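You operate a simulated robot arm through the tools that you are given. There is no shell and no other tool.

You are at the controls of a simulated robot arm. One attempt, no reset.

TASK
Put things in order on the top of the bench by the tall stack. At the end: the black guide block from the top of the bench by the tall stack stands where the white angle bracket stood; the cream stopper is on the brown carton (marked "BUFFERS"); the white angle bracket from the top of the bench by the tall stack stands on top of the long blue plate; the blue relay from the top of the bench by the tall stack stands on top of the blue block; whatever was shut is shut again. Leave all else as you found it, and nothing knocked over.

It is judged by the outcome, as a careful person would: the job done as asked, and still so three seconds after it is handed in. It fails if anything else is knocked over, pushed out of place, dropped, spilled or broken. Lids that push on must go on centred and level and be pressed home; caps that screw on are set level and turned clockwise until they are tight.

THE ROBOT
A 6-joint arm with a two-finger parallel gripper, fixed in place. Base frame: the origin is at the foot of the arm, x ahead of it, y to its left, z up; the work surface is at about z = 0. Readings come in cm, rad, newtons and seconds.
With the tool pointing down near the work surface it reaches from about 12 to 50 cm from the base axis. Its first joint turns from -1.257 to 1.257 rad. Payload 0.65 kg.
The TCP is the grasp point between the finger pads, 2.5 cm short of the fingertips. In the tool frame z runs along the fingers and y along their closing line. The gripper opens to 7.6 cm. The fingers are 1.8 cm wide and 1 cm thick; the gripper's body (3.6 by 7.8 cm) begins 4.5 cm behind the TCP.
Orientation is that of the tool frame in the base frame, as a unit quaternion [x, y, z, w]. With the fingers straight down and closing along the base's y, the tool's x points along the base's -x, its y along +y and its z along -z.

THE INTERFACE
- The arm moves only by the tool send_rows. Its argument "moves" is a list of rows, each a list of 7 numbers: the shift along the tool's x, y, z in units of 100 mm (1.0 is 100 mm), then the turn, a rotation vector about the tool's x, y, z in units of 180 degrees (1.0 is 180 degrees), then the finger opening in cm, from 0 to 7.6. In form: [[x, y, z, rx, ry, rz, jaw], ...]. A call has 1 to 20 rows; each row is the pose to reach, as a shift and turn from the pose commanded when the call began, along the tool's axes at that moment. A call with a number of a shift or a turn outside -1 to 1 is refused whole. Rows are played at 5 a second. More than 5 cm and 0.15 rad between two rows, or a gripper value outside its range, and nothing of the call is played. A pose out of reach is approached as far as the arm can. The call stops where the force on the tool passes 40 N (or 10 N more than at its start, if that is more) or the arm is blocked; 0.2 s more then pass. Each finger travels about 10.8 cm/s and halts on what it meets, pressing with about 27 N; the grip force reading is that of the motor and also rises with nothing between the fingers. The clock runs only during rows and for 0.2 s after the last one: add rows that repeat a pose to give the fingers time. The reply holds the time, the measured pose of the TCP, the force on the tool along the base axes, the opening and the grip force, in the units named above and with some noise, with the torque about the TCP (base axes, N m) and any sound that the robot's microphone picked up.
- Cameras (640 x 400 px; columns grow to the right, rows downward): "scene" is fixed at [5.24, 27.4, 38.99]; the picture's right is [-0.78, -0.63, 0.00], its down [-0.44, 0.54, -0.71] and it looks along [0.45, -0.55, -0.70] (base axes); focal length 214 px, centre (320, 200). "wrist" rides on the gripper at [5.8, 1.1, -8.1] in the tool frame; the picture's right is [-0.18, 0.98, 0.00], its down [-0.75, -0.14, -0.64] and it looks along [-0.63, -0.12, 0.77] (tool axes); focal length 243 px, centre (320, 200). There is no depth. A picture from a camera that has moved, and an enlarged one, comes with that camera's place and axes in the base frame and with its lens.
- grab_frame(camera): a new picture of that camera. No time passes.
- close_up(camera, box): a new picture of the part [left, top, right, bottom] of that camera's present view, enlarged. No time passes.
- job_done(): hands the job in; it is judged then, once.

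Places have to be worked out from the pictures, the camera data and where the tool is seen. Open the gripper and draw the arm clear of the work before you hand the job in, unless the task says otherwise.

The tools are called as name(argument=value, ...) on one line, values as JSON. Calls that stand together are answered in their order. send_rows: Moves the arm, as the interface text tells. Its arguments: {"type":"object","properties":{"moves":{"type":"array"}},"required":["moves"]} The other tools are called the same way: grab_frame (camera) takes a picture; close_up (camera, box) takes an enlarged picture of a part of a camera's view; job_done () hands the job in.

At the start:

```text
time_s: 0.0
tool_pos: [25.74, -16.07, 26.69]
ee_rot: [0.0, 1.0, 0.0, 0.0]
ft_force: [0.0, -0.3, -0.6]
wrist_torque: [0.02, -0.02, 0.0]
finger_gap: 7.57
grasp_force: 0.0
```

scene: 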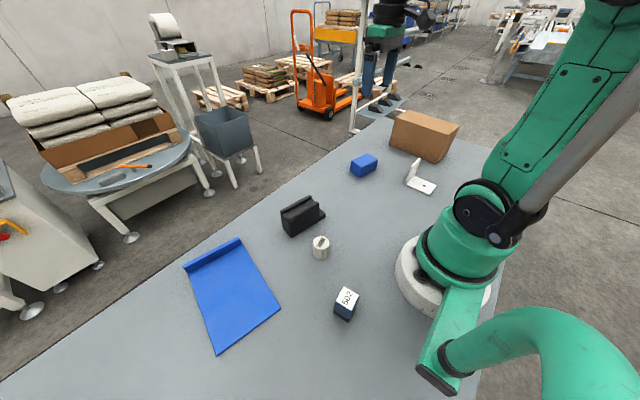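
wrist: 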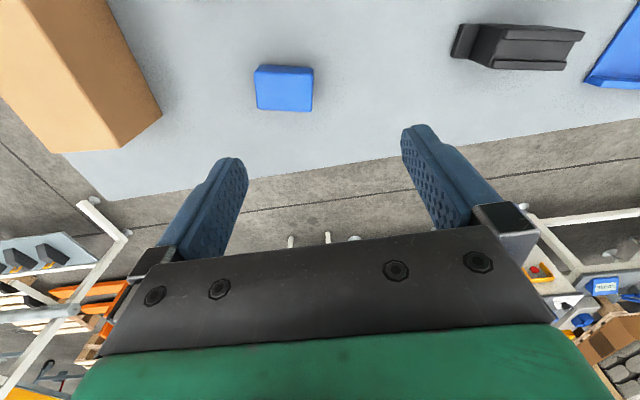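

I'll start by looking closely at the bench objects in both cameras before moving anything.

close_up(camera="scene", box=[340, 90, 480, 210])

close_up(camera="scene", box=[260, 180, 400, 340])

close_up(camera="scene", box=[160, 220, 300, 370])

close_up(camera="wrist", box=[0, 0, 640, 200])

```text
3.33 times, centred on (410, 150) of scene
camera zoom: at [5.24, 27.4, 38.99], right [-0.78, -0.63, 0.0], down [-0.44, 0.54, -0.71], along [0.45, -0.55, -0.7], focal length 715 px, centre (20, 367)
```

zoom: 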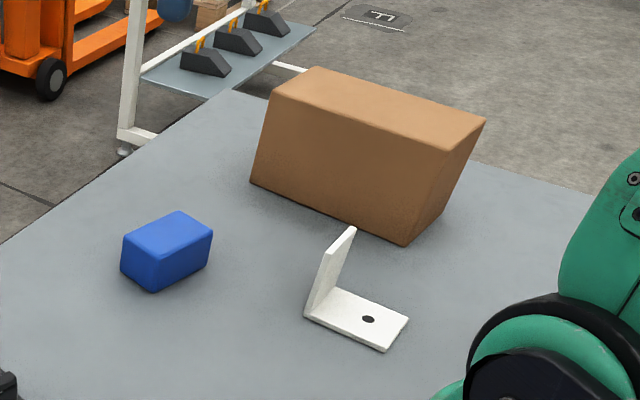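

```text
2.50 times, centred on (330, 260) of scene
camera zoom: at [5.24, 27.4, 38.99], right [-0.78, -0.63, 0.0], down [-0.44, 0.54, -0.71], along [0.45, -0.55, -0.7], focal length 536 px, centre (295, 50)
```

zoom: 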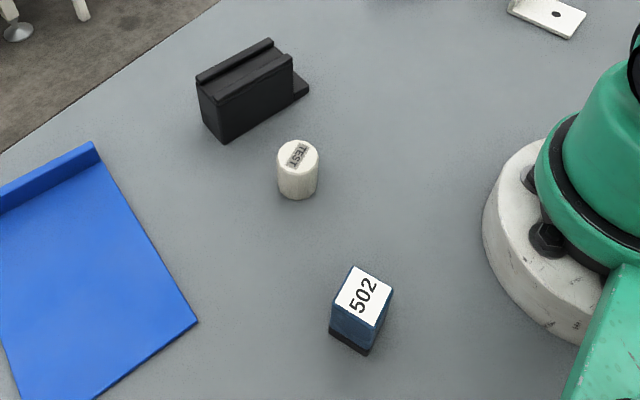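

```text
2.67 times, centred on (230, 295) of scene
camera zoom: at [5.24, 27.4, 38.99], right [-0.78, -0.63, 0.0], down [-0.44, 0.54, -0.71], along [0.45, -0.55, -0.7], focal length 572 px, centre (560, -53)
```

zoom: 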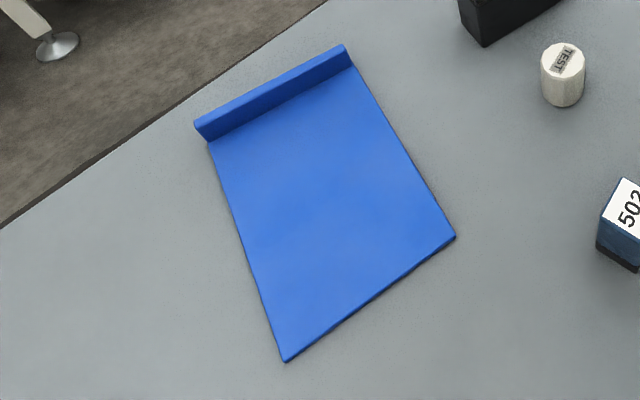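

```text
1.00 times, centred on (320, 100) of wrist (not enlarged: the box is as wide or as high as the picture)
camera zoom: at [19.9, -15.06, 34.7], right [0.18, 0.98, 0.0], down [0.75, -0.14, 0.64], along [0.63, -0.12, -0.76], focal length 243 px, centre (320, 300)
```

zoom: 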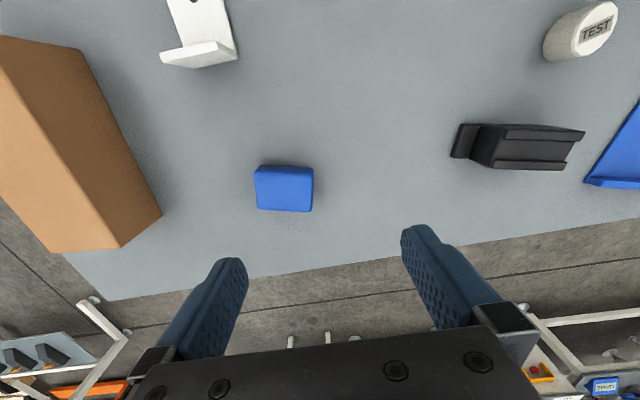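

The pictures put the bracket's foot at about x 9–15.5, y −23 to −27.5, with its upright at the x≈15.4 end and about 6 cm high. I'll go up and over to it with the fingers turned a quarter turn so they close along x, then look again.

send_rows(moves=[[0.075, -0.067, 0.055, 0, 0, 0.0417, 7.6], [0.15, -0.133, 0.11, 0, 0, 0.0833, 7.6], [0.225, -0.2, 0.165, 0, 0, 0.125, 7.6], [0.3, -0.267, 0.22, 0, 0, 0.1667, 7.6], [0.375, -0.333, 0.275, 0, 0, 0.2083, 7.6], [0.45, -0.4, 0.33, 0, 0, 0.25, 7.6], [0.525, -0.467, 0.385, 0, 0, 0.2917, 7.6], [0.6, -0.533, 0.44, 0, 0, 0.3333, 7.6], [0.675, -0.6, 0.495, 0, 0, 0.375, 7.6], [0.75, -0.667, 0.55, 0, 0, 0.4167, 7.6], [0.825, -0.733, 0.605, 0, 0, 0.4583, 7.6], [0.9, -0.8, 0.66, 0, 0, 0.5, 7.6], [0.9, -0.8, 0.66, 0, 0, 0.5, 7.6]])

```text
time_s: 2.8
tool_pos: [16.74, -24.05, 20.09]
ee_rot: [0.707, 0.707, 0.0, 0.0]
ft_force: [-0.1, -0.5, -0.4]
wrist_torque: [0.03, -0.01, -0.01]
finger_gap: 7.6
grasp_force: 0.1
```

The move went as planned: TCP at (16.74, −24.05, 20.09), closing along x. I'm taking wrist pictures to fix the bracket's place.

grab_frame(camera="wrist")

close_up(camera="wrist", box=[0, 0, 640, 100])

grab_frame(camera="scene")

```text
taken
camera wrist: at [17.81, -18.35, 28.08], right [0.98, -0.18, 0.0], down [-0.14, -0.75, 0.64], along [-0.12, -0.63, -0.77], focal length 243 px, centre (320, 200)
```

wrist: 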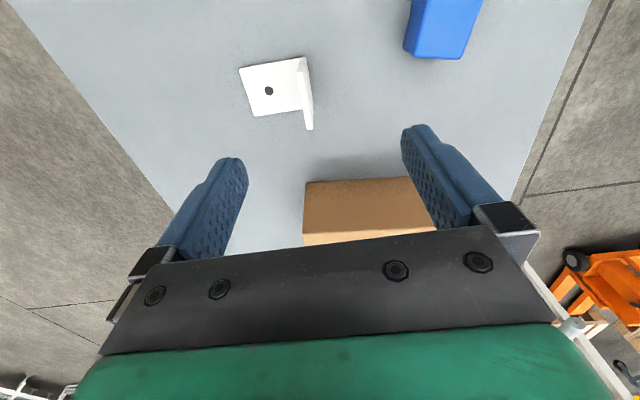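

```text
1.00 times, centred on (320, 50) of wrist (not enlarged: the box is as wide or as high as the picture)
camera zoom: at [17.81, -18.35, 28.08], right [0.98, -0.18, 0.0], down [-0.14, -0.75, 0.64], along [-0.12, -0.63, -0.77], focal length 243 px, centre (320, 350)
```

zoom: 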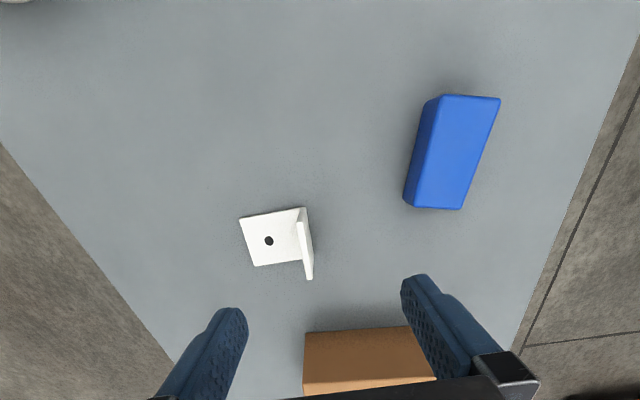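

```text
taken
```

scene: 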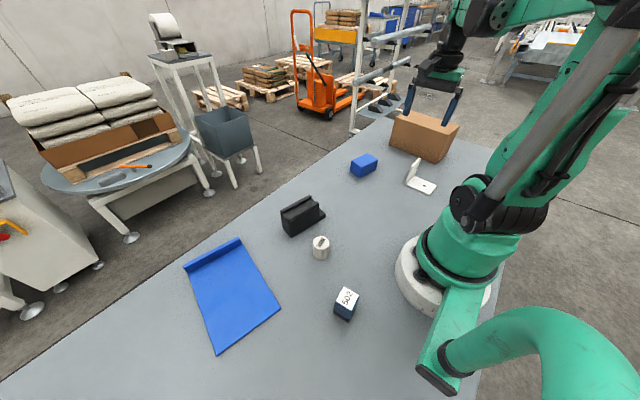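

The bracket is clearly visible; I'll enlarge it to get exact corners.

close_up(camera="wrist", box=[220, 40, 340, 140])

close_up(camera="scene", box=[395, 150, 445, 200])

```text
4.00 times, centred on (280, 90) of wrist
camera zoom: at [17.81, -18.35, 28.08], right [0.98, -0.18, 0.0], down [-0.14, -0.75, 0.64], along [-0.12, -0.63, -0.77], focal length 970 px, centre (480, 640)
```

zoom: 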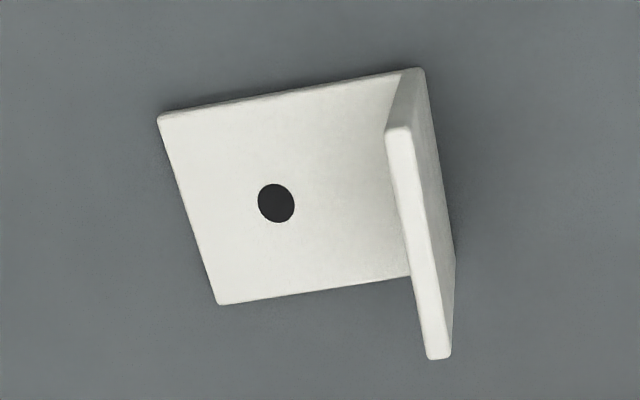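

```text
8.00 times, centred on (420, 175) of scene
camera zoom: at [5.24, 27.39, 38.99], right [-0.78, -0.63, 0.0], down [-0.44, 0.54, -0.71], along [0.45, -0.55, -0.7], focal length 1716 px, centre (-480, 400)
```

zoom: 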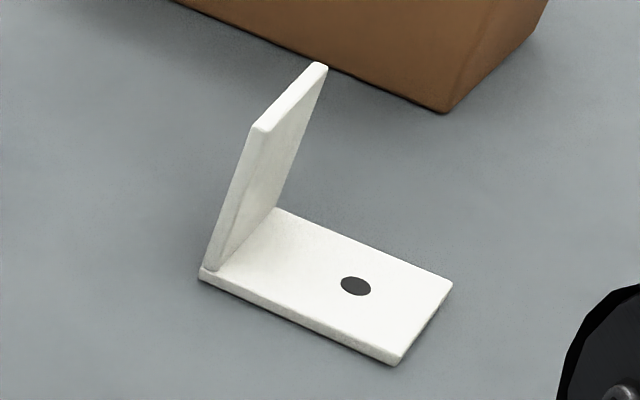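

Working from the corners, the upright is at x≈15.0–15.65 (centre 15.32, −24.9), about 0.5 cm thick and 6.5–6.9 cm tall, turned about 2° clockwise. The foot's centre is near (12.1, −24.85), with its near edge running 8.6–15.6 in x. I'll line up above the upright and come down part way.

send_rows(moves=[[-0.02, -0.035, 0.2, 0, 0, 0.003, 7.6], [-0.042, -0.07, 0.4, 0, 0, 0.006, 7.6], [-0.065, -0.105, 0.6, 0, 0, 0.009, 7.6], [-0.085, -0.142, 0.8, 0, 0, 0.012, 7.6], [-0.085, -0.142, 0.9, 0, 0, 0.012, 7.6], [-0.085, -0.142, 0.9, 0, 0, 0.012, 7.6]])

grab_frame(camera="wrist")

close_up(camera="scene", box=[380, 80, 480, 210])

```text
time_s: 4.2
tool_pos: [15.38, -24.85, 11.22]
ee_rot: [0.72, 0.694, 0.0, 0.001]
ft_force: [0.1, -0.4, 0.0]
wrist_torque: [-0.01, -0.03, -0.01]
finger_gap: 7.59
grasp_force: 0.1
```

```text
taken
camera wrist: at [16.66, -19.19, 19.1], right [0.98, -0.22, 0.0], down [-0.17, -0.75, 0.64], along [-0.14, -0.63, -0.77], focal length 243 px, centre (320, 200)
```

wrist: 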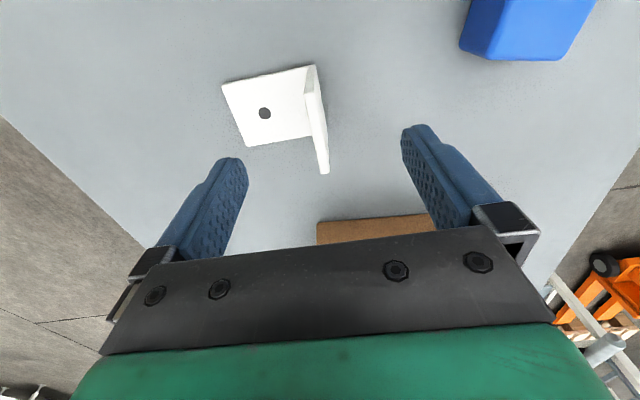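

```text
3.08 times, centred on (430, 145) of scene
camera zoom: at [5.24, 27.4, 38.99], right [-0.78, -0.63, 0.0], down [-0.44, 0.54, -0.71], along [0.45, -0.55, -0.7], focal length 660 px, centre (-18, 369)
```

zoom: 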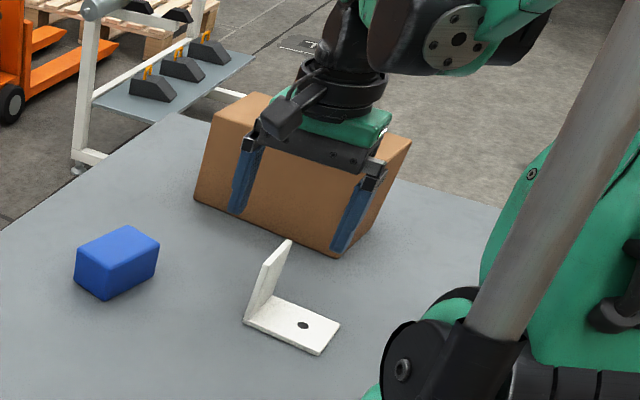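

The upright is centred between the fingers (my estimate is x 15.2–15.3 against TCP 15.38). I'll go straight down to z≈4.1, which keeps the fingertips about 1 cm above the foot plate.

send_rows(moves=[[0, -0.005, 0.15, 0, 0, 0, 7.6], [0, -0.005, 0.3, 0, 0, 0, 7.6], [0, -0.005, 0.45, 0, 0, 0, 7.6], [0, -0.005, 0.58, 0, 0, 0, 7.6], [0, -0.005, 0.68, 0, 0, 0, 7.6], [0, -0.005, 0.7, 0, 0, 0, 7.6]])

grab_frame(camera="wrist")

close_up(camera="scene", box=[380, 100, 480, 210])

```text
time_s: 5.6
tool_pos: [15.36, -24.91, 4.15]
ee_rot: [0.72, 0.694, 0.001, 0.001]
ft_force: [0.5, -0.3, -0.5]
wrist_torque: [-0.01, -0.05, 0.0]
finger_gap: 7.61
grasp_force: 0.1
```

```text
taken
camera wrist: at [16.6, -19.21, 12.08], right [0.98, -0.22, 0.0], down [-0.17, -0.75, 0.64], along [-0.14, -0.63, -0.77], focal length 243 px, centre (320, 200)
```

wrist: 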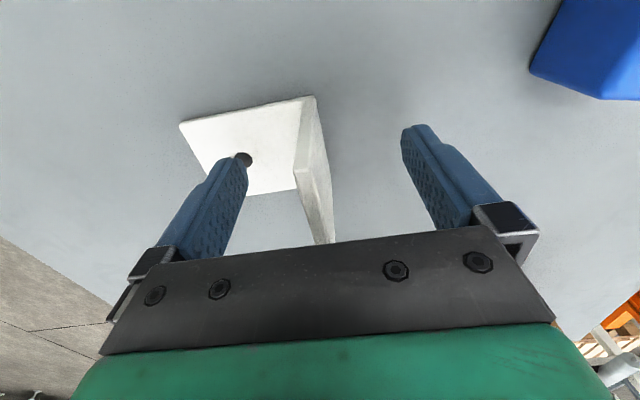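

```text
3.64 times, centred on (430, 155) of scene
camera zoom: at [5.24, 27.4, 38.99], right [-0.78, -0.63, 0.0], down [-0.44, 0.54, -0.71], along [0.45, -0.55, -0.7], focal length 780 px, centre (-80, 364)
```

zoom: 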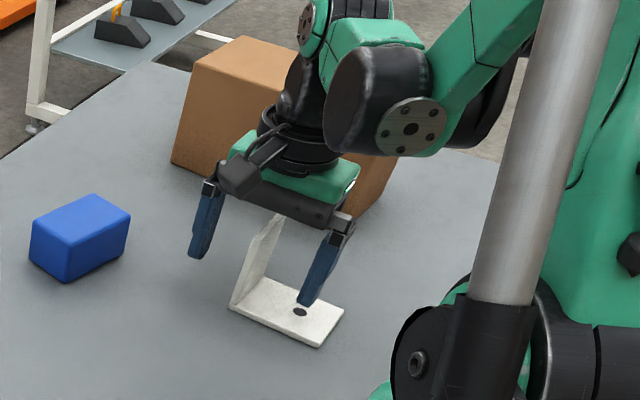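

The upright stands between the fingers and nothing is touching. I'll close on it gradually.

send_rows(moves=[[0, 0, 0, 0, 0, 0, 5], [0, 0, 0, 0, 0, 0, 3], [0, 0, 0, 0, 0, 0, 1.6], [0, 0, 0, 0, 0, 0, 0.8], [0, 0, 0, 0, 0, 0, 0], [0, 0, 0, 0, 0, 0, 0], [0, 0, 0, 0, 0, 0, 0]])

grab_frame(camera="wrist")

```text
time_s: 7.2
tool_pos: [15.3, -24.87, 4.2]
ee_rot: [0.721, 0.693, 0.001, 0.001]
ft_force: [1.5, 0.5, 3.5]
wrist_torque: [-0.06, 0.3, 0.03]
finger_gap: 0.57
grasp_force: 27.1
```

```text
taken
camera wrist: at [16.61, -19.22, 12.1], right [0.98, -0.22, 0.0], down [-0.17, -0.75, 0.64], along [-0.14, -0.63, -0.77], focal length 243 px, centre (320, 200)
```

wrist: 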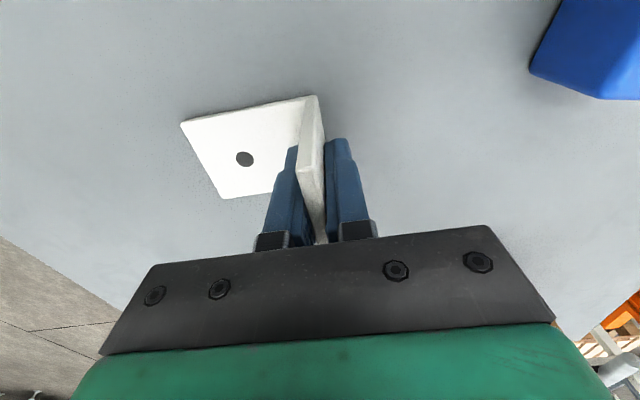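

Gripped at a 0.57 cm gap with 27 N. Lifting straight up slowly.

send_rows(moves=[[0, 0, -0.03, 0, 0, 0, 0], [0, 0, -0.08, 0, 0, 0, 0], [0, 0, -0.16, 0, 0, 0, 0], [0, 0, -0.26, 0, 0, 0, 0], [0, 0, -0.38, 0, 0, 0, 0], [0, 0, -0.5, 0, 0, 0, 0], [0, 0, -0.62, 0, 0, 0, 0], [0, 0, -0.74, 0, 0, 0, 0], [0, 0, -0.86, 0, 0, 0, 0], [0, 0, -0.98, 0, 0, 0, 0], [0, 0, -1.0, 0, 0, 0, 0]])

grab_frame(camera="wrist")

grab_frame(camera="scene")

```text
time_s: 9.6
tool_pos: [15.27, -25.05, 14.13]
ee_rot: [0.72, 0.694, 0.001, 0.001]
ft_force: [-0.2, 0.7, -2.3]
wrist_torque: [0.01, -0.06, 0.03]
finger_gap: 0.55
grasp_force: 26.7
```

```text
taken
camera wrist: at [16.65, -19.3, 22.07], right [0.98, -0.22, 0.0], down [-0.17, -0.75, 0.64], along [-0.14, -0.63, -0.77], focal length 243 px, centre (320, 200)
```

wrist: 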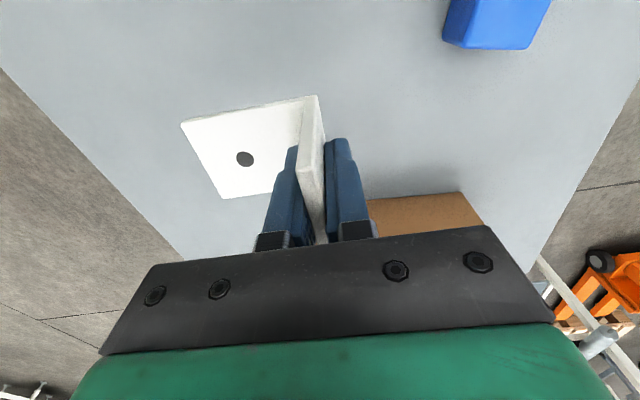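

```text
taken
```

scene: 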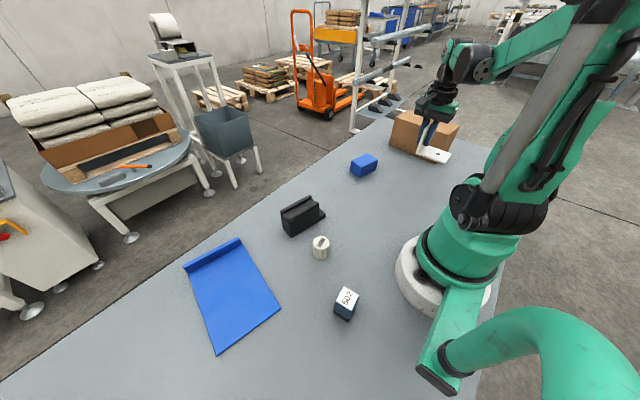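

The bracket is held rigidly and nothing else moved. I'm raising it and starting the swing towards the blue plate in steps of up to 10 cm, turning as I go.

send_rows(moves=[[0.04, 0.01, -0.14, 0, 0, 0, 0], [0.14, 0.03, -0.28, 0, 0, -0.01, 0], [0.28, 0.06, -0.42, 0, 0, -0.03, 0], [0.44, 0.09, -0.54, 0, 0, -0.05, 0], [0.6, 0.11, -0.64, 0, 0, -0.07, 0], [0.78, 0.14, -0.72, 0, 0, -0.09, 0], [0.92, 0.155, -0.78, 0, 0, -0.1, 0], [0.98, 0.163, -0.8, 0, 0, -0.1, 0]])

```text
time_s: 11.4
tool_pos: [17.17, -15.33, 22.14]
ee_rot: [0.602, 0.798, 0.002, 0.0]
ft_force: [-0.1, -0.4, -1.3]
wrist_torque: [0.02, -0.03, -0.02]
finger_gap: 0.56
grasp_force: 26.8
```

The bracket is still firm and the tool is at (17.2, −15.3, 22.1). Continuing the swing.

send_rows(moves=[[0.08, 0.047, 0, 0, 0, -0.01, 0], [0.22, 0.128, 0, 0, 0, -0.03, 0], [0.38, 0.22, 0, 0, 0, -0.05, 0], [0.54, 0.314, 0, 0, 0, -0.07, 0], [0.7, 0.407, 0, 0, 0, -0.09, 0], [0.84, 0.489, 0, 0, 0, -0.105, 0], [0.94, 0.547, 0, 0, 0, -0.11, 0], [0.98, 0.57, 0, 0, 0, -0.11, 0]])

```text
time_s: 13.2
tool_pos: [20.02, -4.19, 22.22]
ee_rot: [0.456, 0.89, 0.0, 0.001]
ft_force: [0.4, 1.4, -1.9]
wrist_torque: [-0.01, -0.05, -0.01]
finger_gap: 0.58
grasp_force: 27.1
```

Now at (20.0, −4.2, 22.2), still holding well. Next leg of the swing.

send_rows(moves=[[0.06, 0.08, 0, 0, 0, -0.01, 0], [0.17, 0.22, 0, 0, 0, -0.03, 0], [0.29, 0.38, 0, 0, 0, -0.05, 0], [0.41, 0.54, 0, 0, 0, -0.07, 0], [0.53, 0.7, 0, 0, 0, -0.09, 0], [0.64, 0.84, 0, 0, 0, -0.105, 0], [0.71, 0.935, 0, 0, 0, -0.11, 0], [0.74, 0.975, 0, 0, 0, -0.11, 0]])

grab_frame(camera="wrist")

close_up(camera="wrist", box=[0, 0, 640, 100])

```text
time_s: 15.0
tool_pos: [23.72, 7.51, 22.22]
ee_rot: [0.297, 0.955, 0.001, 0.001]
ft_force: [0.2, 1.1, -1.7]
wrist_torque: [0.01, -0.04, -0.01]
finger_gap: 0.59
grasp_force: 27.3
```

```text
taken
camera wrist: at [19.49, 11.7, 30.11], right [0.71, 0.71, 0.0], down [0.54, -0.54, 0.64], along [0.46, -0.46, -0.77], focal length 243 px, centre (320, 200)
```

wrist: 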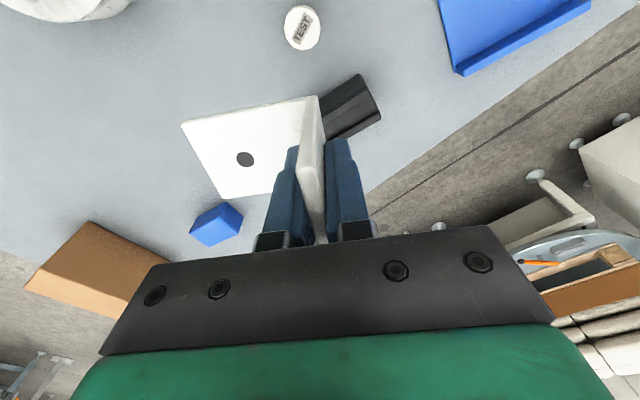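

```text
1.00 times, centred on (320, 50) of wrist (not enlarged: the box is as wide or as high as the picture)
camera zoom: at [19.49, 11.7, 30.11], right [0.71, 0.71, 0.0], down [0.54, -0.54, 0.64], along [0.46, -0.46, -0.77], focal length 243 px, centre (320, 350)
```

zoom: 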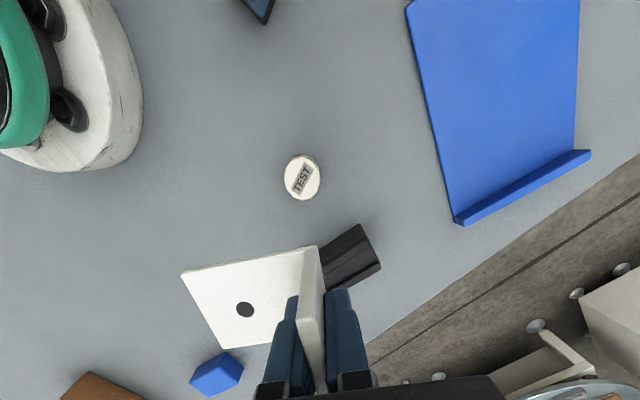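

From both cameras the plate's corners are near (18.4, 21.7), (34.0, 18.0), (36.8, 28.4), (21.3, 32.1), with the lip at the far end. I'll set the bracket's foot centred around (27, 25), lined up across the plate, with the tool at about (27.7, 28.1). Moving on towards it.

send_rows(moves=[[0.035, 0.08, 0, 0, 0, 0, 0], [0.1, 0.22, 0, 0, 0, 0, 0], [0.17, 0.38, 0, 0, 0, 0, 0], [0.24, 0.54, 0, 0, 0, 0, 0], [0.31, 0.7, 0, 0, 0, 0, 0], [0.37, 0.84, 0, 0, 0, 0, 0], [0.41, 0.93, 0, 0, 0, 0, 0], [0.42, 0.96, 0, 0, 0, 0, 0]])

send_rows(moves=[[0.035, 0.08, 0, 0, 0, -0.01, 0], [0.1, 0.22, 0, 0, 0, -0.03, 0], [0.17, 0.38, 0, 0, 0, -0.05, 0], [0.24, 0.54, 0, 0, 0, -0.07, 0], [0.31, 0.7, 0, 0, 0, -0.09, 0], [0.37, 0.84, 0, 0, 0, -0.11, 0], [0.41, 0.93, 0, 0, 0, -0.12, 0], [0.42, 0.96, 0, 0, 0, -0.12, 0], [0.42, 0.96, 0, 0, 0, -0.12, 0]])

grab_frame(camera="wrist")

close_up(camera="wrist", box=[0, 0, 640, 100])

grab_frame(camera="scene")

```text
time_s: 16.8
tool_pos: [25.6, 17.83, 22.15]
ee_rot: [0.296, 0.955, 0.001, 0.001]
ft_force: [0.3, 0.0, -2.1]
wrist_torque: [0.02, -0.03, 0.03]
finger_gap: 0.57
grasp_force: 26.7
```

```text
time_s: 18.8
tool_pos: [27.64, 27.99, 22.08]
ee_rot: [0.112, 0.994, 0.0, 0.0]
ft_force: [0.0, 0.5, -1.9]
wrist_torque: [0.01, 0.01, -0.01]
finger_gap: 0.57
grasp_force: 27.4
```

```text
taken
camera wrist: at [22.17, 30.41, 30.13], right [0.4, 0.92, 0.0], down [0.7, -0.31, 0.64], along [0.59, -0.26, -0.76], focal length 243 px, centre (320, 200)
```

wrist: 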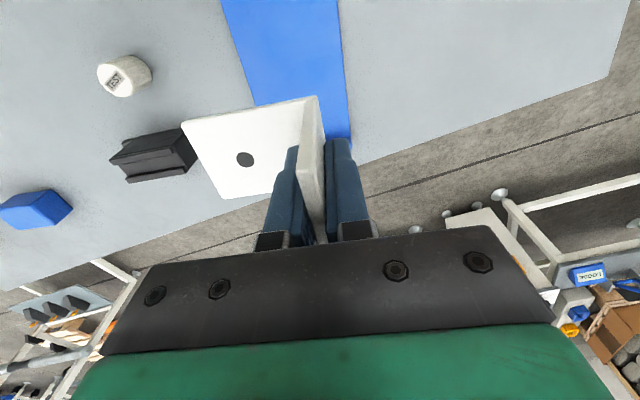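

```text
1.00 times, centred on (320, 50) of wrist (not enlarged: the box is as wide or as high as the picture)
camera zoom: at [22.17, 30.41, 30.13], right [0.4, 0.92, 0.0], down [0.7, -0.31, 0.64], along [0.59, -0.26, -0.76], focal length 243 px, centre (320, 350)
```

zoom: 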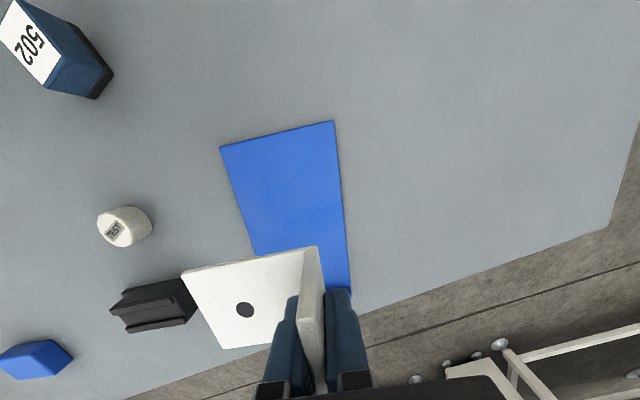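

```text
taken
```

scene: 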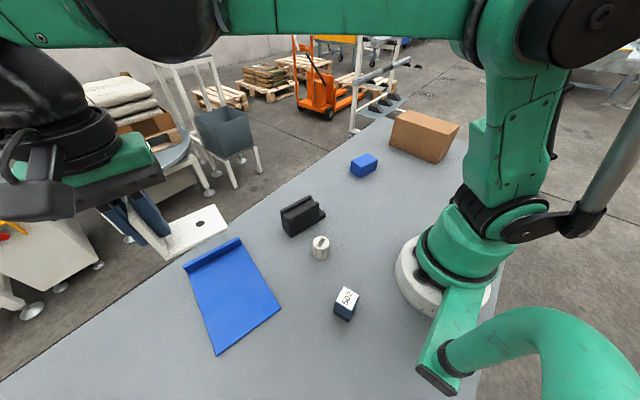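

The plate view agrees with my estimate, and the bracket's foot would land centred about (26.9, 24.9), inside the plate with nearly 2 cm to spare on each side. I'll nudge 0.3 cm in +y and come down to just above it.

send_rows(moves=[[0.0, 0.01, 0.1, 0, 0, 0, 0], [0.0, 0.03, 0.25, 0, 0, 0, 0], [0.0, 0.03, 0.42, 0, 0, 0, 0], [0.0, 0.03, 0.6, 0, 0, 0, 0], [0.0, 0.03, 0.77, 0, 0, 0, 0], [0.0, 0.03, 0.9, 0, 0, 0, 0], [0.0, 0.03, 0.98, 0, 0, 0, 0], [0.0, 0.03, 1.0, 0, 0, 0, 0]])

send_rows(moves=[[0.0, 0.0, 0.1, 0, 0, 0, 0], [0.0, 0.0, 0.25, 0, 0, 0, 0], [0.0, 0.0, 0.4, 0, 0, 0, 0], [0.0, 0.0, 0.5, 0, 0, 0, 0], [0.0, 0.0, 0.56, 0, 0, 0, 0], [0.0, 0.0, 0.6, 0, 0, 0, 0], [0.0, 0.0, 0.6, 0, 0, 0, 0]])

grab_frame(camera="wrist")

close_up(camera="scene", box=[140, 210, 300, 360])

```text
time_s: 20.6
tool_pos: [27.61, 28.44, 12.14]
ee_rot: [0.112, 0.994, 0.0, 0.0]
ft_force: [0.1, 0.1, -2.5]
wrist_torque: [0.04, -0.01, 0.0]
finger_gap: 0.57
grasp_force: 27.3
```

```text
time_s: 22.2
tool_pos: [27.59, 28.3, 6.2]
ee_rot: [0.113, 0.994, 0.001, 0.001]
ft_force: [-0.8, 0.1, -1.2]
wrist_torque: [0.0, -0.02, 0.01]
finger_gap: 0.58
grasp_force: 27.1
```

```text
taken
camera wrist: at [22.25, 30.64, 14.12], right [0.4, 0.92, 0.0], down [0.7, -0.31, 0.64], along [0.59, -0.26, -0.76], focal length 243 px, centre (320, 200)
```

wrist: 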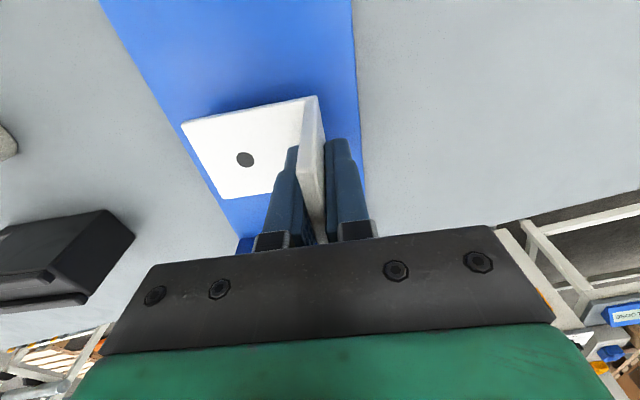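

```text
2.67 times, centred on (220, 285) of scene
camera zoom: at [5.24, 27.4, 38.99], right [-0.78, -0.63, 0.0], down [-0.44, 0.54, -0.71], along [0.45, -0.55, -0.7], focal length 572 px, centre (587, -27)
```

zoom: 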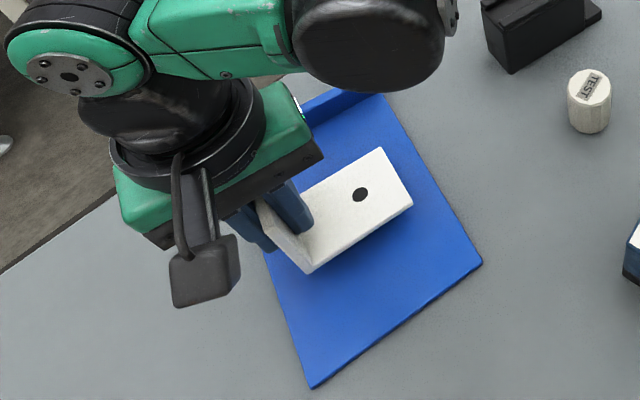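

The bracket hangs level, about 1.6 cm above the plate and inside its edges. I'll lower it 1.2 cm first.

send_rows(moves=[[0.0, 0.0, 0.04, 0, 0, 0, 0], [0.0, 0.0, 0.08, 0, 0, 0, 0], [0.0, 0.0, 0.11, 0, 0, 0, 0], [0.0, 0.0, 0.12, 0, 0, 0, 0], [0.0, 0.0, 0.12, 0, 0, 0, 0]])

close_up(camera="scene", box=[190, 250, 270, 310])

```text
time_s: 23.4
tool_pos: [27.73, 28.28, 4.95]
ee_rot: [0.112, 0.994, -0.001, 0.001]
ft_force: [0.3, 0.6, -2.7]
wrist_torque: [0.03, -0.01, -0.05]
finger_gap: 0.57
grasp_force: 27.1
```

```text
6.67 times, centred on (230, 280) of scene
camera zoom: at [5.24, 27.4, 38.99], right [-0.78, -0.63, 0.0], down [-0.44, 0.54, -0.71], along [0.45, -0.55, -0.7], focal length 1430 px, centre (920, -333)
```

zoom: 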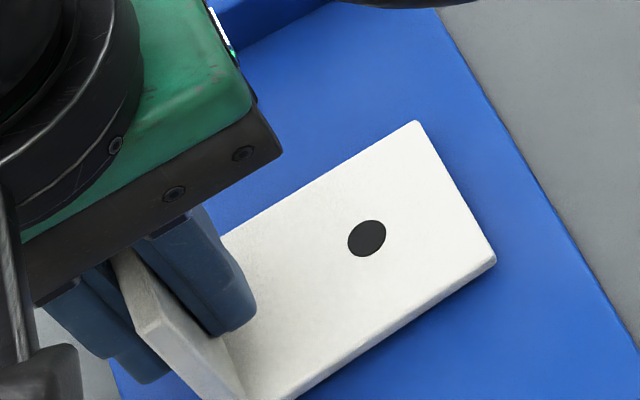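

No contact yet (force −2.7 N, just the weight). Lowering in 1 mm steps until the force turns.

send_rows(moves=[[0.0, 0.0, 0.01, 0, 0, 0, 0], [0.0, 0.0, 0.02, 0, 0, 0, 0], [0.0, 0.0, 0.03, 0, 0, 0, 0], [0.0, 0.0, 0.03, 0, 0, 0, 0]])

```text
time_s: 24.4
tool_pos: [27.71, 28.36, 4.7]
ee_rot: [0.112, 0.994, 0.0, 0.001]
ft_force: [-0.2, 1.0, -2.1]
wrist_torque: [0.02, 0.03, -0.03]
finger_gap: 0.59
grasp_force: 26.9
```

send_rows(moves=[[0.0, 0.0, 0.01, 0, 0, 0, 0], [0.0, 0.0, 0.015, 0, 0, 0, 0], [0.0, 0.0, 0.015, 0, 0, 0, 0]])

```text
time_s: 25.2
tool_pos: [27.74, 28.27, 4.49]
ee_rot: [0.113, 0.994, 0.0, 0.001]
ft_force: [-3.8, -1.0, 20.6]
wrist_torque: [-0.25, 0.12, -0.05]
finger_gap: 0.6
grasp_force: 27.2
```

Contact at z≈4.49 with +20 N. I'll ease off half a millimetre and open the fingers.

send_rows(moves=[[0.0, 0.0, -0.006, 0, 0, 0, 0], [0.0, 0.0, -0.006, 0, 0, 0, 0], [0.0, 0.0, -0.006, 0, 0, 0, 1.2], [0.0, 0.0, -0.006, 0, 0, 0, 2.5], [0.0, 0.0, -0.006, 0, 0, 0, 4.0], [0.0, 0.0, -0.006, 0, 0, 0, 5.0], [0.0, 0.0, -0.006, 0, 0, 0, 5.0]])

grab_frame(camera="wrist")

close_up(camera="scene", box=[170, 240, 290, 330])

```text
time_s: 26.8
tool_pos: [27.59, 28.29, 4.4]
ee_rot: [0.112, 0.994, 0.001, 0.0]
ft_force: [0.9, -0.6, 0.2]
wrist_torque: [-0.01, -0.03, -0.01]
finger_gap: 5.01
grasp_force: 0.0
```

```text
taken
camera wrist: at [22.24, 30.65, 12.5], right [0.4, 0.92, 0.0], down [0.7, -0.31, 0.64], along [0.59, -0.26, -0.76], focal length 243 px, centre (320, 200)
```

wrist: 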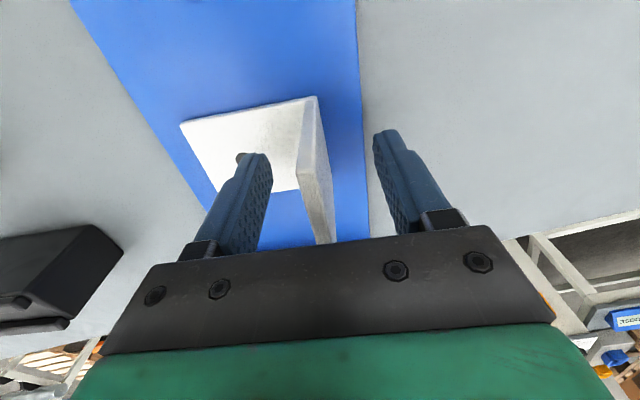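

```text
4.44 times, centred on (230, 285) of scene
camera zoom: at [5.24, 27.4, 38.99], right [-0.78, -0.63, 0.0], down [-0.44, 0.54, -0.71], along [0.45, -0.55, -0.7], focal length 953 px, centre (720, -178)
```

zoom: 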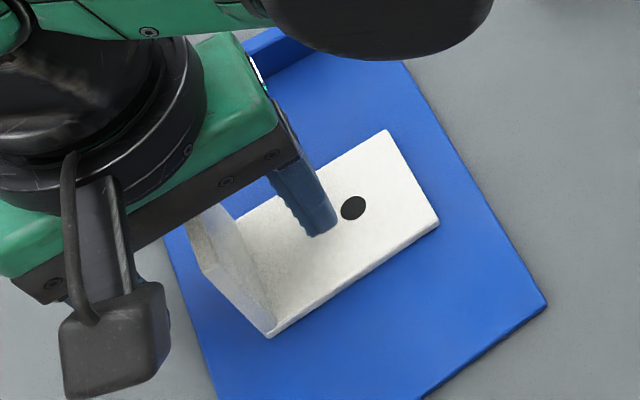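

The bracket stands free on the plate. I'll rise straight up, clear of the upright, before moving anywhere else.

send_rows(moves=[[0.0, 0.0, -0.1, 0, 0, 0, 5.0], [0.0, 0.0, -0.25, 0, 0, 0, 5.0], [0.0, 0.0, -0.45, 0, 0, 0, 5.0], [0.0, 0.0, -0.7, 0, 0, 0, 6.5], [0.0, 0.0, -0.9, 0, 0, 0, 7.6], [0.0, 0.0, -1.0, 0, 0, 0, 7.6]])

send_rows(moves=[[0.0, -0.1, -0.15, 0, 0, 0, 7.6], [0.0, -0.3, -0.3, 0, 0, 0, 7.6], [0.0, -0.6, -0.45, 0, 0, 0, 7.6], [0.0, -0.85, -0.55, 0, 0, 0, 7.6], [0.0, -0.98, -0.6, 0, 0, 0, 7.6], [0.0, -0.98, -0.6, 0, 0, 0, 7.6]])

close_up(camera="scene", box=[160, 220, 300, 370])

close_up(camera="wrist", box=[0, 0, 640, 100])

```text
time_s: 28.2
tool_pos: [27.7, 28.34, 14.64]
ee_rot: [0.111, 0.994, 0.0, 0.001]
ft_force: [0.1, -0.1, -0.4]
wrist_torque: [0.0, 0.03, 0.0]
finger_gap: 7.6
grasp_force: 0.1
```

```text
time_s: 29.6
tool_pos: [25.38, 18.74, 20.76]
ee_rot: [0.112, 0.994, 0.0, 0.001]
ft_force: [0.8, 0.8, -0.7]
wrist_torque: [-0.01, -0.01, -0.02]
finger_gap: 7.58
grasp_force: 0.1
```

```text
2.67 times, centred on (230, 295) of scene
camera zoom: at [5.24, 27.39, 38.99], right [-0.78, -0.63, 0.0], down [-0.44, 0.54, -0.71], along [0.45, -0.55, -0.7], focal length 572 px, centre (560, -53)
```

zoom: 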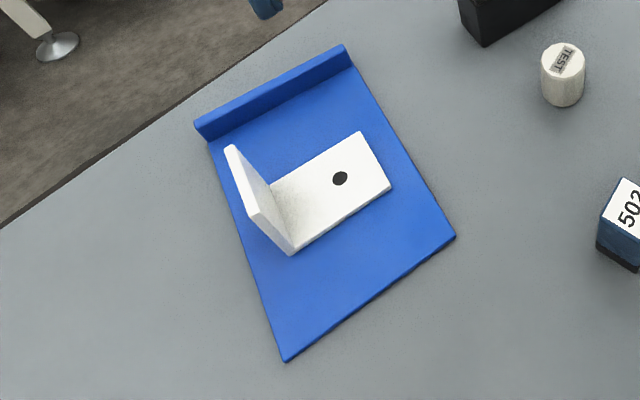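

```text
1.00 times, centred on (320, 50) of wrist (not enlarged: the box is as wide or as high as the picture)
camera zoom: at [19.92, 21.06, 28.6], right [0.4, 0.92, 0.0], down [0.7, -0.31, 0.64], along [0.59, -0.26, -0.76], focal length 243 px, centre (320, 350)
```

zoom: 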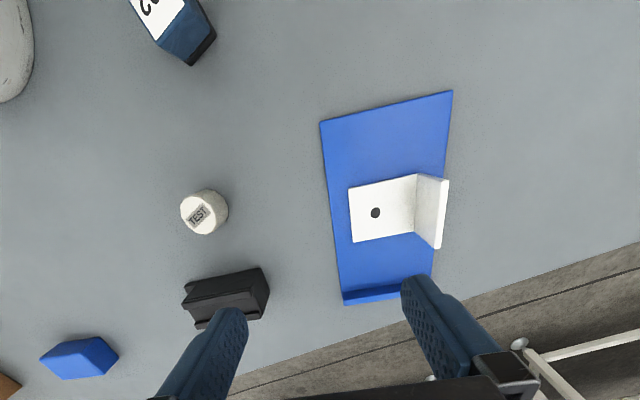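

The bracket stands upright on the plate and the plate hasn't shifted. Next is the guide block. I'll move over it while turning the fingers so they close across its narrow width.

send_rows(moves=[[-0.03, -0.1, 0, 0, 0, -0.035, 7.6], [-0.07, -0.2, 0, 0, 0, -0.07, 7.6], [-0.11, -0.3, 0, 0, 0, -0.105, 7.6], [-0.14, -0.4, 0, 0, 0, -0.14, 7.6], [-0.18, -0.5, 0, 0, 0, -0.175, 7.6], [-0.21, -0.6, 0, 0, 0, -0.21, 7.6], [-0.24, -0.7, 0, 0, 0, -0.244, 7.6], [-0.24, -0.7, 0, 0, 0, -0.244, 7.6]])

send_rows(moves=[[0.04, -0.1, 0, 0, 0, -0.035, 7.6], [0.09, -0.2, 0, 0, 0, -0.07, 7.6], [0.13, -0.3, 0, 0, 0, -0.105, 7.6], [0.18, -0.4, 0, 0, 0, -0.14, 7.6], [0.22, -0.5, 0, 0, 0, -0.175, 7.6], [0.27, -0.6, 0, 0, 0, -0.21, 7.6], [0.31, -0.67, 0, 0, 0, -0.244, 7.6], [0.31, -0.67, 0, 0, 0, -0.244, 7.6]])

grab_frame(camera="wrist")

close_up(camera="wrist", box=[0, 0, 640, 100])

close_up(camera="scene", box=[265, 180, 345, 250])

```text
time_s: 31.4
tool_pos: [26.41, 11.45, 20.52]
ee_rot: [-0.269, 0.963, -0.001, 0.002]
ft_force: [0.5, 0.0, 0.2]
wrist_torque: [-0.01, 0.01, 0.01]
finger_gap: 7.6
grasp_force: 0.2
```

```text
time_s: 33.2
tool_pos: [26.98, 4.07, 20.65]
ee_rot: [-0.609, 0.793, 0.0, 0.001]
ft_force: [-0.2, 0.1, 0.0]
wrist_torque: [-0.01, 0.0, -0.01]
finger_gap: 7.61
grasp_force: 0.0
```

```text
taken
camera wrist: at [24.49, -1.3, 28.62], right [-0.9, 0.43, 0.0], down [0.33, 0.69, 0.64], along [0.28, 0.58, -0.77], focal length 243 px, centre (320, 200)
```

wrist: 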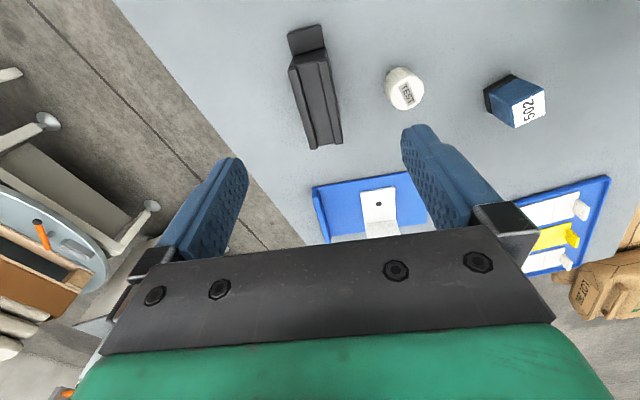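

```text
1.00 times, centred on (320, 50) of wrist (not enlarged: the box is as wide or as high as the picture)
camera zoom: at [24.49, -1.3, 28.62], right [-0.9, 0.43, 0.0], down [0.33, 0.69, 0.64], along [0.28, 0.58, -0.77], focal length 243 px, centre (320, 350)
```

zoom: 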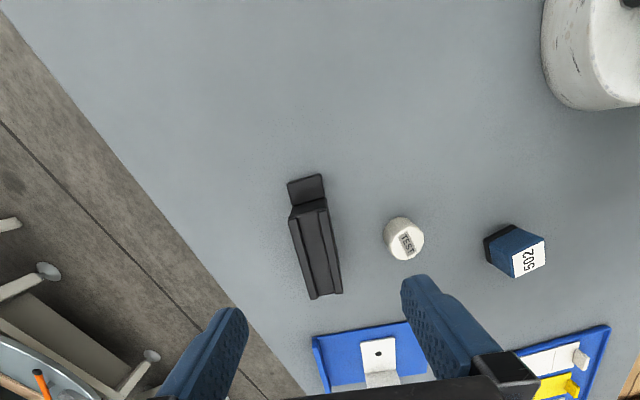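

```text
5.71 times, centred on (305, 215) of scene
camera zoom: at [5.24, 27.39, 38.99], right [-0.78, -0.63, 0.0], down [-0.44, 0.54, -0.71], along [0.45, -0.55, -0.7], focal length 1226 px, centre (406, 114)
```

zoom: 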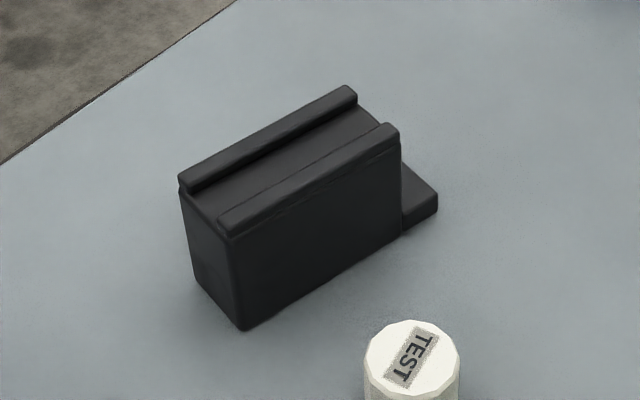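

The block is well in view: a rail with a small foot tab at its −y end. I'll enlarge it for exact corners.

close_up(camera="wrist", box=[250, 10, 390, 160])

```text
2.67 times, centred on (320, 85) of wrist
camera zoom: at [24.49, -1.3, 28.62], right [-0.9, 0.43, 0.0], down [0.33, 0.69, 0.64], along [0.28, 0.58, -0.77], focal length 647 px, centre (320, 507)
```

zoom: 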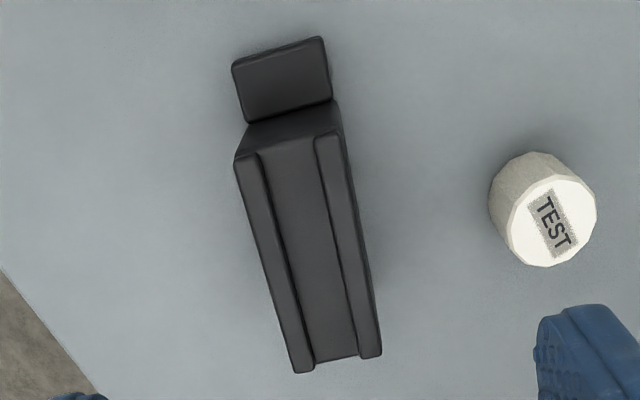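

The block's body is about 3.4 × 7.7 × 5.7 cm, centred at (28.1, 5.95), with its long axis at about 77.7°. I'll line up over the body centre, turn 2.7° more, and drop to about z 11.

send_rows(moves=[[-0.05, -0.015, 0.15, 0, 0, -0.004, 7.6], [-0.11, -0.03, 0.35, 0, 0, -0.008, 7.6], [-0.17, -0.045, 0.55, 0, 0, -0.012, 7.6], [-0.211, -0.061, 0.75, 0, 0, -0.015, 7.6], [-0.211, -0.061, 0.9, 0, 0, -0.015, 7.6], [-0.211, -0.061, 0.95, 0, 0, -0.015, 7.6], [-0.211, -0.061, 0.95, 0, 0, -0.015, 7.6]])

grab_frame(camera="wrist")

close_up(camera="scene", box=[240, 150, 370, 260])

```text
time_s: 34.8
tool_pos: [28.1, 5.86, 11.06]
ee_rot: [-0.626, 0.78, -0.001, 0.001]
ft_force: [-0.5, -0.6, 0.3]
wrist_torque: [0.0, -0.02, -0.03]
finger_gap: 7.6
grasp_force: 0.0
```

```text
taken
camera wrist: at [25.89, 0.44, 19.02], right [-0.92, 0.39, 0.0], down [0.3, 0.71, 0.64], along [0.25, 0.59, -0.77], focal length 243 px, centre (320, 200)
```

wrist: 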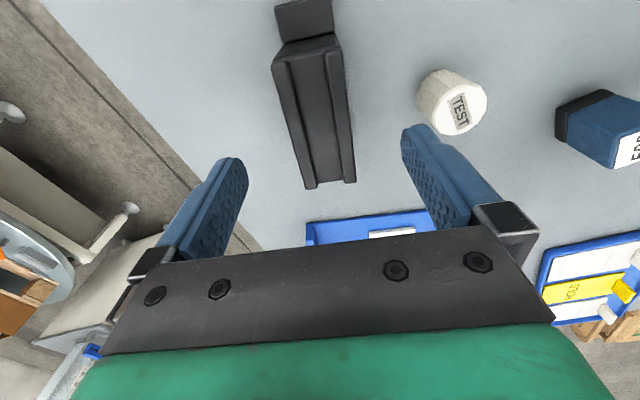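

```text
3.64 times, centred on (305, 205) of scene
camera zoom: at [5.24, 27.4, 38.99], right [-0.78, -0.63, 0.0], down [-0.44, 0.54, -0.71], along [0.45, -0.55, -0.7], focal length 780 px, centre (374, 182)
```

zoom: 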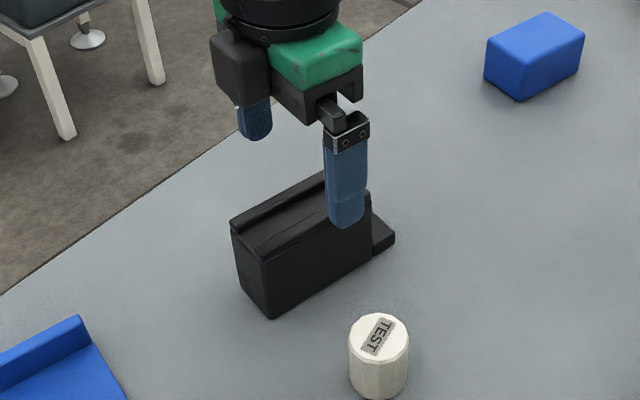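

The block's top centre reads (28.15, 5.92), right under the TCP. Descending to z≈3.3, with the fingertips about 0.8 cm off the bench.

send_rows(moves=[[0, 0, 0.15, 0, 0, 0, 7.6], [0, 0, 0.32, 0, 0, 0, 7.6], [0, 0, 0.5, 0, 0, 0, 7.6], [0, 0, 0.65, 0, 0, 0, 7.6], [0, 0, 0.75, 0, 0, 0, 7.6], [0, 0, 0.78, 0, 0, 0, 7.6], [0, 0, 0.78, 0, 0, 0, 7.6]])

grab_frame(camera="wrist")

```text
time_s: 36.4
tool_pos: [28.11, 6.08, 3.18]
ee_rot: [-0.627, 0.779, -0.001, 0.001]
ft_force: [-0.6, -0.2, -0.2]
wrist_torque: [0.03, 0.02, -0.02]
finger_gap: 7.59
grasp_force: 0.0
```

```text
taken
camera wrist: at [25.8, 0.51, 11.17], right [-0.92, 0.39, 0.0], down [0.3, 0.7, 0.64], along [0.25, 0.59, -0.77], focal length 243 px, centre (320, 200)
```

wrist: 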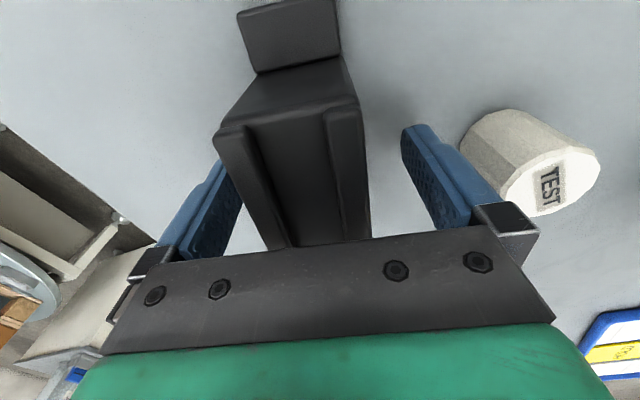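

The block is between the fingers with room on both sides. Closing gradually.

send_rows(moves=[[0, 0, 0, 0, 0, 0, 6], [0, 0, 0, 0, 0, 0, 5], [0, 0, 0, 0, 0, 0, 4.2], [0, 0, 0, 0, 0, 0, 3.6], [0, 0, 0, 0, 0, 0, 2.8], [0, 0, 0, 0, 0, 0, 2.4], [0, 0, 0, 0, 0, 0, 2.4]])

grab_frame(camera="wrist")

```text
time_s: 38.0
tool_pos: [28.13, 6.08, 3.13]
ee_rot: [-0.627, 0.779, -0.001, 0.001]
ft_force: [-1.1, 0.0, -1.2]
wrist_torque: [0.0, 0.0, -0.01]
finger_gap: 3.57
grasp_force: 26.9
```

```text
taken
camera wrist: at [25.81, 0.51, 11.18], right [-0.92, 0.39, 0.0], down [0.3, 0.7, 0.64], along [0.25, 0.59, -0.77], focal length 243 px, centre (320, 200)
```

wrist: 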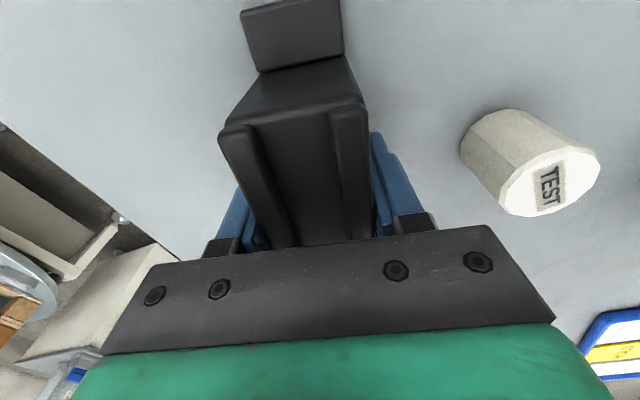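

Gripped at 3.57 cm with 27 N. Lifting straight up slowly.

send_rows(moves=[[0, 0, -0.03, 0, 0, 0, 2.4], [0, 0, -0.08, 0, 0, 0, 2.4], [0, 0, -0.16, 0, 0, 0, 2.4], [0, 0, -0.28, 0, 0, 0, 2.4], [0, 0, -0.42, 0, 0, 0, 2.4], [0, 0, -0.58, 0, 0, 0, 2.4], [0, 0, -0.74, 0, 0, 0, 2.4], [0, 0, -0.88, 0, 0, 0, 2.4], [0, 0, -0.97, 0, 0, 0, 2.4], [0, 0, -1.0, 0, 0, 0, 2.4]])

grab_frame(camera="wrist")

grab_frame(camera="scene")

```text
time_s: 40.2
tool_pos: [28.3, 5.84, 13.19]
ee_rot: [-0.627, 0.779, -0.001, 0.001]
ft_force: [0.6, 0.4, -2.2]
wrist_torque: [0.01, 0.01, 0.02]
finger_gap: 3.6
grasp_force: 26.8
```

```text
taken
camera wrist: at [25.95, 0.45, 21.22], right [-0.92, 0.39, 0.0], down [0.3, 0.7, 0.64], along [0.25, 0.59, -0.77], focal length 243 px, centre (320, 200)
```

wrist: 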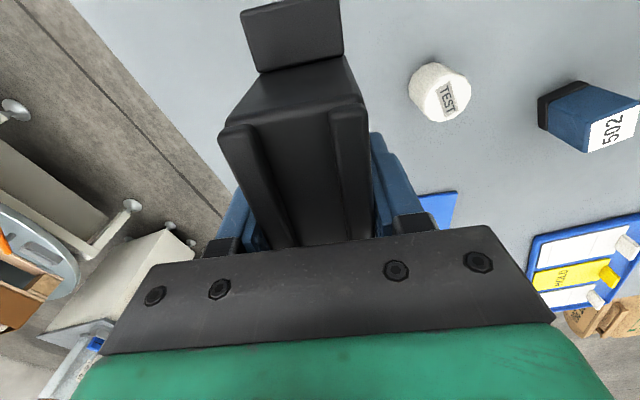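

```text
taken
```

scene: 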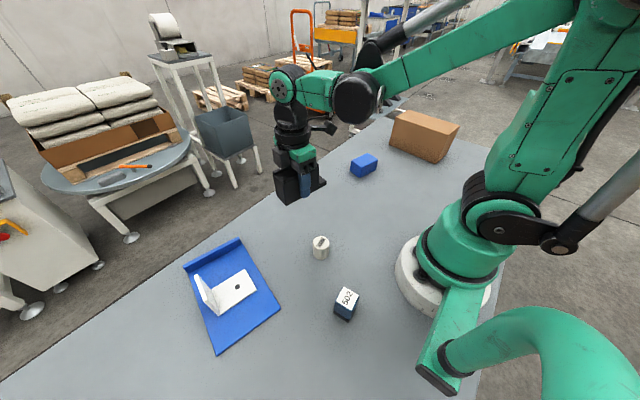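

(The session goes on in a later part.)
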